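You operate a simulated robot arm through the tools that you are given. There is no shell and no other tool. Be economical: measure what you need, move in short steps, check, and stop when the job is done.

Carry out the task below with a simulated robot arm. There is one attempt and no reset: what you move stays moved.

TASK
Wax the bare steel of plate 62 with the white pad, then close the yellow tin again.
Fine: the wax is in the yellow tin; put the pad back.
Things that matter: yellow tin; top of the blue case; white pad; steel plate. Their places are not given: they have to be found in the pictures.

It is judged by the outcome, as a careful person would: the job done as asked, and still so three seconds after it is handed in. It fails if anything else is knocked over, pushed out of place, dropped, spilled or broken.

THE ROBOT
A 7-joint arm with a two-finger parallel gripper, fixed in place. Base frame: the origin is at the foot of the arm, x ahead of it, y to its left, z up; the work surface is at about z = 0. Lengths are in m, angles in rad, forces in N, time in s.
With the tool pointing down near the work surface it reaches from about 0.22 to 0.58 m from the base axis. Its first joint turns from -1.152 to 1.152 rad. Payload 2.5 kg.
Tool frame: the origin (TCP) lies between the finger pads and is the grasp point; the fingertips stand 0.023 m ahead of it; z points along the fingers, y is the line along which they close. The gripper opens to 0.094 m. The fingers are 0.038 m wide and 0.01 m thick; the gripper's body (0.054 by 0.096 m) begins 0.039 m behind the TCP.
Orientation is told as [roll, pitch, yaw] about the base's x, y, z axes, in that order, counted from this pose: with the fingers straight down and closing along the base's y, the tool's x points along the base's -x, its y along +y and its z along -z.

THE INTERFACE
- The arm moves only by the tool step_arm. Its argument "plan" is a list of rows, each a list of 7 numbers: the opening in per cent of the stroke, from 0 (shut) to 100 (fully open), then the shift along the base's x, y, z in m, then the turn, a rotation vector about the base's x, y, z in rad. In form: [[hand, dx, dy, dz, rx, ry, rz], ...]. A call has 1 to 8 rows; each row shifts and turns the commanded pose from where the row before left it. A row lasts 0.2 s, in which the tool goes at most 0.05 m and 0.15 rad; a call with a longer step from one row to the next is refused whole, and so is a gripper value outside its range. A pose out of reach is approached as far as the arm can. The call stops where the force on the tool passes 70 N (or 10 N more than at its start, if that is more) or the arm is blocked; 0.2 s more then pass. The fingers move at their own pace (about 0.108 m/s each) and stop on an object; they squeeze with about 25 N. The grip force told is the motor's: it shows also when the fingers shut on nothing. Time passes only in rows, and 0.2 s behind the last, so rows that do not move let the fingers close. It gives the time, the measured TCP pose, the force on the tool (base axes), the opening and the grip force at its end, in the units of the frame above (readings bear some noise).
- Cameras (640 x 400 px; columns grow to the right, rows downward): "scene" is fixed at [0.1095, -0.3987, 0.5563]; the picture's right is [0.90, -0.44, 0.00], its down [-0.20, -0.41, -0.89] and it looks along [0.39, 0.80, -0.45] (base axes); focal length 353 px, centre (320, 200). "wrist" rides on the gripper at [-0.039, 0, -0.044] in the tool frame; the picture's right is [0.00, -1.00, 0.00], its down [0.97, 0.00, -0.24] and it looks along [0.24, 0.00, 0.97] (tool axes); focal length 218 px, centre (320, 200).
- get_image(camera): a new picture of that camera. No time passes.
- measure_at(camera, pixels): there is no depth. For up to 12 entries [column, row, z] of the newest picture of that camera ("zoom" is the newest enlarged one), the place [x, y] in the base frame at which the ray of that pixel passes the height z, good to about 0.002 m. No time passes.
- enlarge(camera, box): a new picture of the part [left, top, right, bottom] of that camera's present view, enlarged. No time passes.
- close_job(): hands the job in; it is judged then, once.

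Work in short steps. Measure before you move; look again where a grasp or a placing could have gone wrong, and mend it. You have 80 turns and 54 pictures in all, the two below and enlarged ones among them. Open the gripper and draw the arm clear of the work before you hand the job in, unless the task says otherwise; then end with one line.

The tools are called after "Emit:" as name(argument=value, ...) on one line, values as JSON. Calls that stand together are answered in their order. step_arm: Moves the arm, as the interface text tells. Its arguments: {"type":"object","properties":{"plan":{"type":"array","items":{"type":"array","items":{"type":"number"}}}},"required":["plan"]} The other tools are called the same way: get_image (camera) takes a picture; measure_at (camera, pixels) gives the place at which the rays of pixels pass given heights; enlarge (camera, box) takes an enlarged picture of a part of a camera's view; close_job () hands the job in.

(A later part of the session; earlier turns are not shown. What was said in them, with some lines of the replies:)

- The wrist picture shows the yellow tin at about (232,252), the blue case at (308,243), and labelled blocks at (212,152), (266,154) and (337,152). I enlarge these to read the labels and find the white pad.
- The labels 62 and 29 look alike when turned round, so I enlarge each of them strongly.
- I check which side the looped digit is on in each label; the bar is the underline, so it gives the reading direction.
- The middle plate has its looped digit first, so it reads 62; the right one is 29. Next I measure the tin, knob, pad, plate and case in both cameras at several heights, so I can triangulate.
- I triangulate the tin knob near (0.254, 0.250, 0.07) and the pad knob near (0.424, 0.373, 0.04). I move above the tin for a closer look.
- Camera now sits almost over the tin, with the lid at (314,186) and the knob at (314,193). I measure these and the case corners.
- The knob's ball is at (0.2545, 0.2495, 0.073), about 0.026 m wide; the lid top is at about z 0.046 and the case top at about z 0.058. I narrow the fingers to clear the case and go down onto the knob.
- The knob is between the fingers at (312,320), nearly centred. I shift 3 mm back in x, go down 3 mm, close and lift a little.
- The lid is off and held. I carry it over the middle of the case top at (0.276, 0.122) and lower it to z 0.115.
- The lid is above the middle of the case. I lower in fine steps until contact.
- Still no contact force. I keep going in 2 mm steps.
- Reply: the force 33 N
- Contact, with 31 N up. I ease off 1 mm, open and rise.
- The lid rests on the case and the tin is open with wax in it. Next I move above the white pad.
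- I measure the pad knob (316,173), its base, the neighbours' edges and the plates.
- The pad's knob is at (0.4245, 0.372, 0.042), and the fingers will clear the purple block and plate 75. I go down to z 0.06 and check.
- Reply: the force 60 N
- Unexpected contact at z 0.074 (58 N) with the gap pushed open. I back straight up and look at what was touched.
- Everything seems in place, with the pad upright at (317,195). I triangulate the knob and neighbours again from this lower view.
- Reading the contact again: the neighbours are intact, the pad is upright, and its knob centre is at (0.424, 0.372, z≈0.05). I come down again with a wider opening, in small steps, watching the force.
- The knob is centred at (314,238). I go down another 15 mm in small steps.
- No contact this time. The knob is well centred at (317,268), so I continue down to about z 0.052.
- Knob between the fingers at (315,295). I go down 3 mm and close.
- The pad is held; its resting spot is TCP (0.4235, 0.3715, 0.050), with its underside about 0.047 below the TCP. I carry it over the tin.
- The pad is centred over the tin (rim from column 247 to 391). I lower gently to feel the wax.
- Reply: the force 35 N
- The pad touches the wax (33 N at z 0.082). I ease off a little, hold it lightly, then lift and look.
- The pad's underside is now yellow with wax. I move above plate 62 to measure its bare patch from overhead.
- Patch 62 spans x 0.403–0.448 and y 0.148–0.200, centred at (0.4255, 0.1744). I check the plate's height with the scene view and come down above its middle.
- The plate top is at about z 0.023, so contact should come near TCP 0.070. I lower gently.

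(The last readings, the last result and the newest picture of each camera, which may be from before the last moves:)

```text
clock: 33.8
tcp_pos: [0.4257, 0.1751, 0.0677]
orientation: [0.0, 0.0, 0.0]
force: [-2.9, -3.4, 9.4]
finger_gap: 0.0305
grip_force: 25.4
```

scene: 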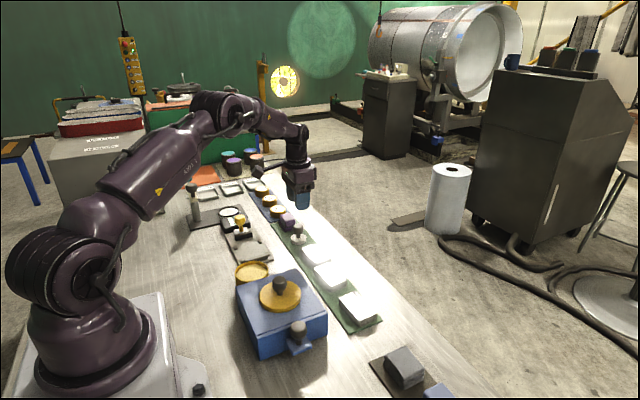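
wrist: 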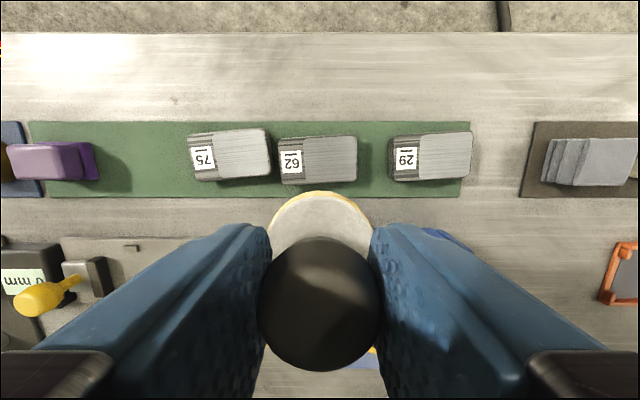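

Light contact, 9.4 N. I start rubbing with a small stroke and watch the side forces.

Emit:
step_arm(plan=[[0, 0.004, 0.0005, 0, 0, 0, 0], [0, 0.0055, 0.003, 0, 0, 0, 0], [0, 0, 0, 0, 0, 0, 0]])

Emit:
enlarge(camera="scene", box=[280, 220, 380, 320])

```text
clock: 34.6
tcp_pos: [0.4347, 0.1782, 0.0681]
orientation: [0.0, 0.001, 0.0]
force: [-4.0, -2.2, 8.6]
finger_gap: 0.0306
grip_force: 25.3
```

```text
4.00 times, centred on (330, 270) of scene
```

zoom: 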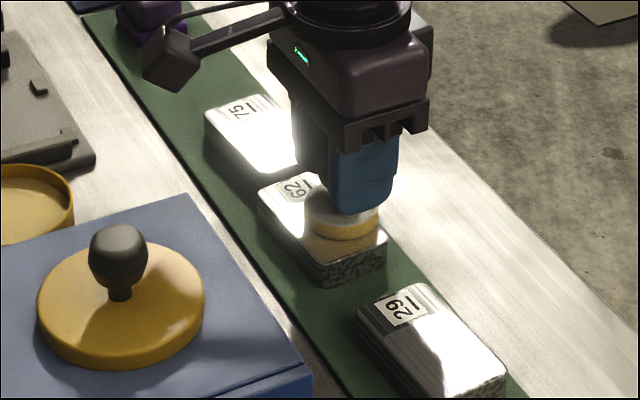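

The wax is going on and the plate stays put. I sweep along the label side and then down the near edge.

Emit:
step_arm(plan=[[0, 0.0004, 0.0025, 0, 0, 0, 0], [0, -0.005, -0.0003, 0, 0, 0, 0], [0, -0.005, -0.0003, 0, 0, 0, 0], [0, -0.005, -0.0003, 0, 0, 0, 0], [0, -0.005, -0.0003, 0, 0, 0, 0], [0, 0.0003, -0.005, 0, 0, 0, 0], [0, 0.0003, -0.005, 0, 0, 0, 0], [0, 0.0003, -0.005, 0, 0, 0, 0]])

Emit:
step_arm(plan=[[0, 0.005, 0.0003, 0, 0, 0, 0], [0, 0.005, 0.0003, 0, 0, 0, 0], [0, 0.005, 0.0003, 0, 0, 0, 0], [0, 0.005, 0.0003, 0, 0, 0, 0], [0, -0.0003, 0.005, 0, 0, 0, 0], [0, -0.005, -0.0003, 0, 0, 0, 0], [0, -0.005, -0.0003, 0, 0, 0, 0], [0, 0, 0.004, 0, 0, 0, 0]])

```text
clock: 36.4
tcp_pos: [0.4155, 0.1657, 0.0681]
orientation: [0.001, 0.001, 0.001]
force: [-0.9, 5.2, 9.8]
finger_gap: 0.0305
grip_force: 25.1
```

```text
clock: 38.2
tcp_pos: [0.4253, 0.1728, 0.0679]
orientation: [-0.001, 0.0, -0.001]
force: [0.0, -0.3, 0.5]
finger_gap: 0.0306
grip_force: 24.8
```

The strokes are done, though contact was light at the end. I lift and look at the coverage.

Emit:
step_arm(plan=[[0, 0, 0, 0.01, 0, 0, 0], [0, 0, 0, 0.03, 0, 0, 0], [0, -0.012, 0.005, 0.04, 0, 0, 0], [0, -0.012, 0.005, 0.045, 0, 0, 0], [0, 0, 0, 0, 0, 0, 0]])

Emit:
enlarge(camera="wrist", box=[245, 115, 395, 205])

```text
clock: 39.4
tcp_pos: [0.4002, 0.1855, 0.1922]
orientation: [0.001, 0.0, 0.0]
force: [-0.5, 0.2, -0.6]
finger_gap: 0.0305
grip_force: 24.7
```

```text
4.27 times, centred on (320, 160) of wrist
```

zoom: 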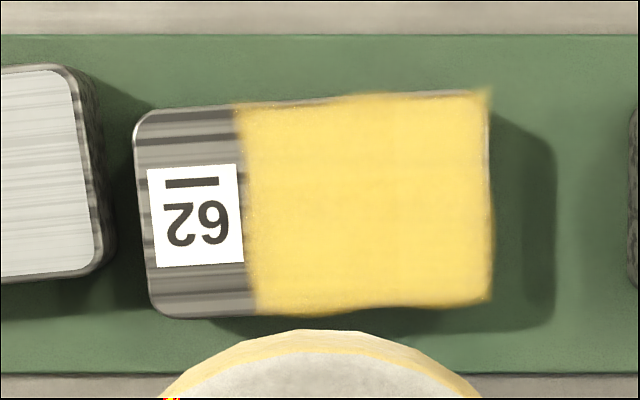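

The bare steel is fully covered and the label is clean. I carry the pad back to its spot (0.4235, 0.3715).

Emit:
step_arm(plan=[[0, 0.0047, 0.037, 0, 0, 0, 0], [0, 0.0047, 0.037, 0, 0, 0, 0], [0, 0.0047, 0.037, 0, 0, 0, 0], [0, 0.0047, 0.037, 0, 0, 0, 0], [0, 0.0047, 0.038, 0, 0, 0, 0], [0, 0, 0, -0.04, 0, 0, 0], [0, 0, 0, -0.04, 0, 0, 0], [0, 0, 0, -0.03, 0, 0, 0]])

Emit:
step_arm(plan=[[0, 0, 0, -0.01, 0, 0, 0], [0, 0, 0, -0.01, 0, 0, 0], [0, 0, 0, 0, 0, 0, 0]])

Emit:
get_image(camera="wrist")

```text
clock: 41.2
tcp_pos: [0.4258, 0.3703, 0.0818]
orientation: [0.001, 0.001, -0.001]
force: [-1.1, -0.5, 0.0]
finger_gap: 0.0306
grip_force: 25.3
```

```text
clock: 42.0
tcp_pos: [0.4262, 0.3697, 0.0612]
orientation: [-0.001, -0.001, -0.001]
force: [-0.8, -0.4, -0.9]
finger_gap: 0.0307
grip_force: 25.1
```

```text
9 pictures are left
```

wrist: 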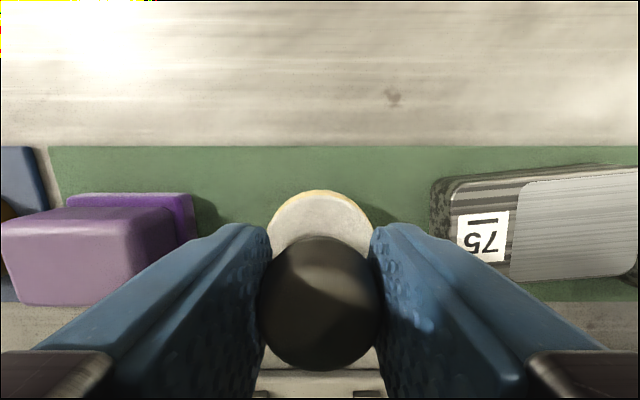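

The pad is 11 mm above its spot. I correct by (-2, +2) mm and lower to contact.

Emit:
step_arm(plan=[[0, -0.001, 0.001, -0.004, 0, 0, 0], [0, -0.001, 0.001, -0.004, 0, 0, 0], [0, 0, 0, -0.001, 0, 0, 0], [0, 0, 0, 0, 0, 0, 0]])

Emit:
step_arm(plan=[[0, 0, 0, -0.001, 0, 0, 0], [0, 0, 0, 0, 0, 0, 0]])

```text
clock: 43.0
tcp_pos: [0.423, 0.3718, 0.0528]
orientation: [0.0, 0.001, -0.001]
force: [0.2, 0.1, -0.6]
finger_gap: 0.0305
grip_force: 24.9
```

```text
clock: 43.6
tcp_pos: [0.4236, 0.3725, 0.0518]
orientation: [-0.001, -0.002, 0.0]
force: [-0.3, -0.3, 0.0]
finger_gap: 0.0306
grip_force: 25.4
```

Emit:
step_arm(plan=[[0, 0, 0, -0.001, 0, 0, 0], [0, 0, 0, -0.001, 0, 0, 0], [0, 0, 0, 0, 0, 0, 0]])

```text
clock: 44.4
tcp_pos: [0.4237, 0.373, 0.0506]
orientation: [0.001, -0.001, -0.002]
force: [-0.6, 0.0, 0.2]
finger_gap: 0.0307
grip_force: 24.5
```

Emit:
step_arm(plan=[[0, 0, 0, -0.001, 0, 0, 0], [0, 0, 0, 0, 0, 0, 0]])

```text
clock: 45.0
tcp_pos: [0.4233, 0.3737, 0.0489]
orientation: [0.001, 0.001, 0.0]
force: [-1.6, -1.9, 3.1]
finger_gap: 0.0306
grip_force: 25.1
```

Contact (3 N). I release, opening to 60 % as when I grasped, and rise straight up.

Emit:
step_arm(plan=[[60, 0, 0, 0, 0, 0, 0], [60, 0, 0, 0, 0, 0, 0], [60, 0, 0, 0, 0, 0, 0]])

Emit:
step_arm(plan=[[60, 0, 0, 0.02, 0, 0, 0], [60, 0, 0, 0.03, 0, 0, 0], [60, 0, 0, 0.04, 0, 0, 0], [60, 0, 0, 0.045, 0, 0, 0], [60, 0, 0, 0, 0, 0, 0]])

Emit:
get_image(camera="wrist")

```text
clock: 45.8
tcp_pos: [0.4229, 0.3734, 0.0496]
orientation: [0.001, -0.001, 0.0]
force: [0.0, -0.1, 0.0]
finger_gap: 0.0565
grip_force: 0.1
```

```text
clock: 47.0
tcp_pos: [0.4228, 0.3706, 0.1848]
orientation: [-0.001, 0.0, -0.001]
force: [0.3, 0.1, 0.3]
finger_gap: 0.0567
grip_force: 0.1
```

```text
8 pictures are left
```

wrist: 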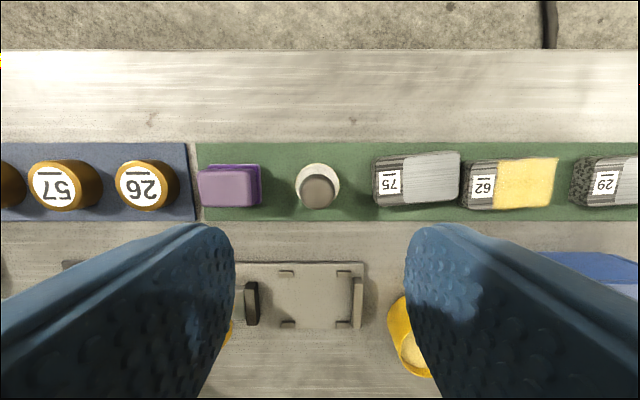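

The pad stands upright in its place. I go back over the lid on the case.

Emit:
step_arm(plan=[[55, -0.021, -0.0355, 0, 0, 0, 0], [55, -0.021, -0.0355, 0, 0, 0, 0], [55, -0.021, -0.0355, 0, 0, 0, 0], [55, -0.021, -0.0355, 0, 0, 0, 0], [55, -0.021, -0.0355, 0, 0, 0, 0], [55, -0.021, -0.0355, 0, 0, 0, 0], [55, -0.021, -0.0355, 0, 0, 0, 0], [55, 0, 0, 0, 0, 0, 0]])

Emit:
step_arm(plan=[[55, 0, 0, -0.03, 0, 0, 0], [55, 0, 0, -0.02, 0, 0, 0], [55, 0, 0, 0, 0, 0, 0]])

Emit:
get_image(camera="wrist")

```text
clock: 48.8
tcp_pos: [0.2753, 0.1247, 0.1855]
orientation: [0.0, 0.001, 0.001]
force: [-0.8, 0.2, 0.1]
finger_gap: 0.0517
grip_force: 0.1
```

```text
clock: 49.6
tcp_pos: [0.2753, 0.1254, 0.1356]
orientation: [-0.001, 0.002, 0.001]
force: [-0.3, -0.3, -0.4]
finger_gap: 0.0516
grip_force: 0.0
```

```text
7 pictures are left
```

wrist: 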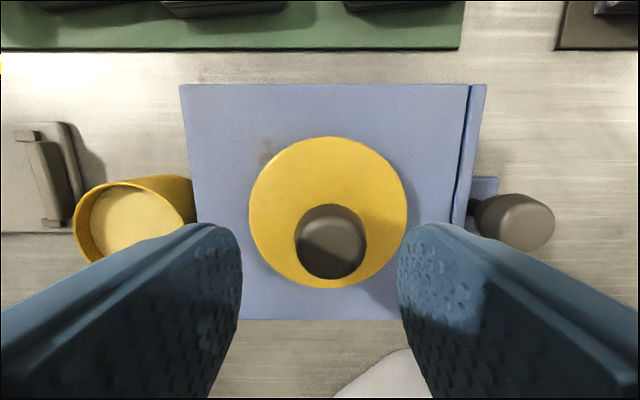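

The knob at column 330 is about 3 mm to the right. I correct by -3 mm in y, go down to z 0.0975 and grip.

Emit:
step_arm(plan=[[55, 0.0005, -0.0032, -0.01, 0, 0, 0], [55, 0, 0, -0.015, 0, 0, 0], [55, 0, 0, -0.01, 0, 0, 0], [55, 0, 0, -0.003, 0, 0, 0], [55, 0, 0, 0, 0, 0, 0]])

Emit:
step_arm(plan=[[0, 0, 0, 0, 0, 0, 0], [0, 0, 0, 0, 0, 0, 0], [0, 0, 0, 0, 0, 0, 0]])

```text
clock: 50.8
tcp_pos: [0.2761, 0.1201, 0.0976]
orientation: [0.0, -0.001, 0.0]
force: [0.4, -0.3, 0.0]
finger_gap: 0.0517
grip_force: 0.0
```

```text
clock: 51.6
tcp_pos: [0.2772, 0.121, 0.0972]
orientation: [0.0, -0.001, -0.001]
force: [-0.3, 0.6, -0.4]
finger_gap: 0.0289
grip_force: 24.7
```

I lift the lid and carry it back over the tin.

Emit:
step_arm(plan=[[0, 0, 0, 0.01, 0, 0, 0], [0, 0, 0, 0.04, 0, 0, 0], [0, -0.0055, 0.032, 0, 0, 0, 0], [0, -0.0055, 0.032, 0, 0, 0, 0], [0, -0.0055, 0.032, 0, 0, 0, 0], [0, -0.0055, 0.0325, 0, 0, 0, 0], [0, 0, 0, 0, 0, 0, 0]])

Emit:
get_image(camera="wrist")

```text
clock: 53.2
tcp_pos: [0.2549, 0.2503, 0.1469]
orientation: [0.0, 0.0, 0.0]
force: [1.1, -0.2, 0.1]
finger_gap: 0.0291
grip_force: 25.1
```

```text
6 pictures are left
```

wrist: 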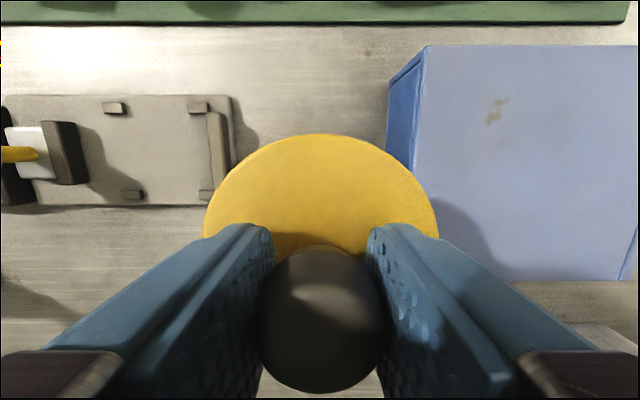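

The view matches the one taken right after lifting the lid, so alignment is good. I lower it toward the seat at TCP z 0.075.

Emit:
step_arm(plan=[[0, 0, 0, -0.03, 0, 0, 0], [0, 0, 0, -0.02, 0, 0, 0], [0, 0, 0, -0.008, 0, 0, 0], [0, 0, 0, 0, 0, 0, 0]])

Emit:
step_arm(plan=[[0, 0, 0, -0.003, 0, 0, 0], [0, 0, 0, -0.003, 0, 0, 0], [0, 0, 0, 0, 0, 0, 0]])

```text
clock: 54.2
tcp_pos: [0.2559, 0.2501, 0.0871]
orientation: [-0.001, 0.0, 0.0]
force: [-0.1, 0.1, -0.3]
finger_gap: 0.0288
grip_force: 25.5
```

```text
clock: 55.0
tcp_pos: [0.2554, 0.2493, 0.0807]
orientation: [0.0, 0.001, -0.001]
force: [-0.3, -0.4, -0.2]
finger_gap: 0.0289
grip_force: 25.3
```

Emit:
step_arm(plan=[[0, 0, 0, -0.002, 0, 0, 0], [0, 0, 0, -0.002, 0, 0, 0], [0, 0, 0, 0, 0, 0, 0]])

Emit:
step_arm(plan=[[0, 0, 0, -0.001, 0, 0, 0], [0, 0, 0, -0.001, 0, 0, 0], [0, 0, 0, 0, 0, 0, 0]])

```text
clock: 55.8
tcp_pos: [0.2535, 0.2501, 0.0791]
orientation: [0.001, 0.002, -0.001]
force: [-0.6, -0.7, 0.1]
finger_gap: 0.0287
grip_force: 24.5
```

```text
clock: 56.6
tcp_pos: [0.2553, 0.2502, 0.077]
orientation: [0.002, 0.0, 0.0]
force: [-0.2, -0.1, -0.3]
finger_gap: 0.0288
grip_force: 24.7
```

Emit:
step_arm(plan=[[0, 0, 0, -0.001, 0, 0, 0], [0, 0, 0, -0.001, 0, 0, 0], [0, 0, 0, 0, 0, 0, 0]])

```text
clock: 57.4
tcp_pos: [0.2553, 0.2499, 0.0746]
orientation: [0.0, 0.001, 0.0]
force: [0.4, 0.7, -0.7]
finger_gap: 0.0289
grip_force: 25.0
```

Emit:
step_arm(plan=[[0, 0, 0, -0.001, 0, 0, 0], [0, 0, 0, 0, 0, 0, 0]])

```text
clock: 58.0
tcp_pos: [0.2541, 0.2494, 0.0734]
orientation: [-0.001, 0.002, 0.001]
force: [-11.7, -3.8, 26.2]
finger_gap: 0.029
grip_force: 25.3
```

The lid is seated, with 26 N at z 0.0735, about the original height. I ease off, release, rise and look.

Emit:
step_arm(plan=[[0, 0, 0, 0.001, 0, 0, 0], [52, 0, 0, 0, 0, 0, 0], [52, 0, 0, 0, 0, 0, 0]])

Emit:
step_arm(plan=[[52, 0, 0, 0.03, 0, 0, 0], [52, 0, 0, 0.04, 0, 0, 0], [52, 0, 0, 0.04, 0, 0, 0], [52, 0.02, 0, 0.04, 0, 0, 0], [52, 0.03, -0.02, 0.03, 0, 0, 0], [52, 0.03, -0.02, 0.01, 0, 0, 0], [52, 0, 0, 0, 0, 0, 0]])

Emit:
enlarge(camera="scene", box=[220, 220, 330, 330])

Emit:
get_image(camera="wrist")

```text
clock: 58.8
tcp_pos: [0.2547, 0.2496, 0.0744]
orientation: [-0.001, 0.001, 0.0]
force: [-0.5, 0.7, 0.2]
finger_gap: 0.0489
grip_force: 0.1
```

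```text
clock: 60.4
tcp_pos: [0.3336, 0.207, 0.2635]
orientation: [-0.001, 0.0, -0.001]
force: [0.1, 0.1, -0.2]
finger_gap: 0.0491
grip_force: 0.1
```

```text
3.64 times, centred on (275, 275) of scene
```

zoom: 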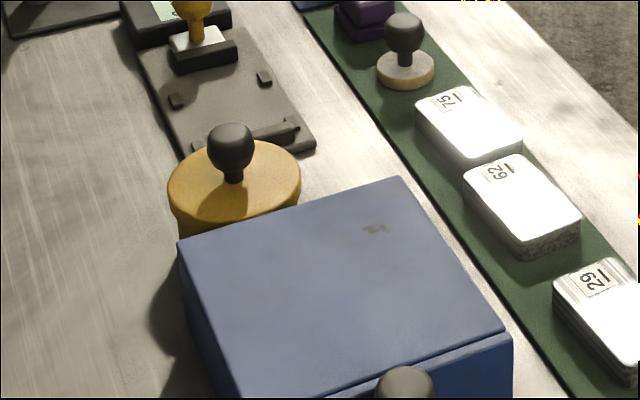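

```text
4 pictures are left
```

wrist: 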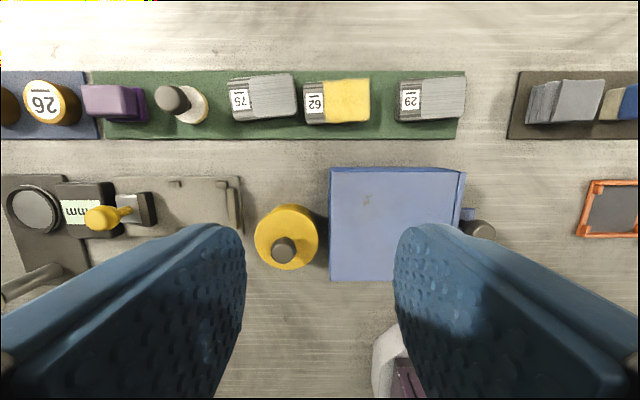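

The tin is closed with its lid level, the pad is back, the patch on plate 62 is waxed and nothing else has moved. The gripper is open and clear, so I hand in.

Emit:
close_job()

```text
The job is handed in.
```

The bare steel of plate 62 is waxed all over with its label left clean, the white pad is back in its place, and the yellow tin is closed again. On my first try at the pad the gripper pressed on something with about 58 N; afterwards nothing looked moved or damaged.
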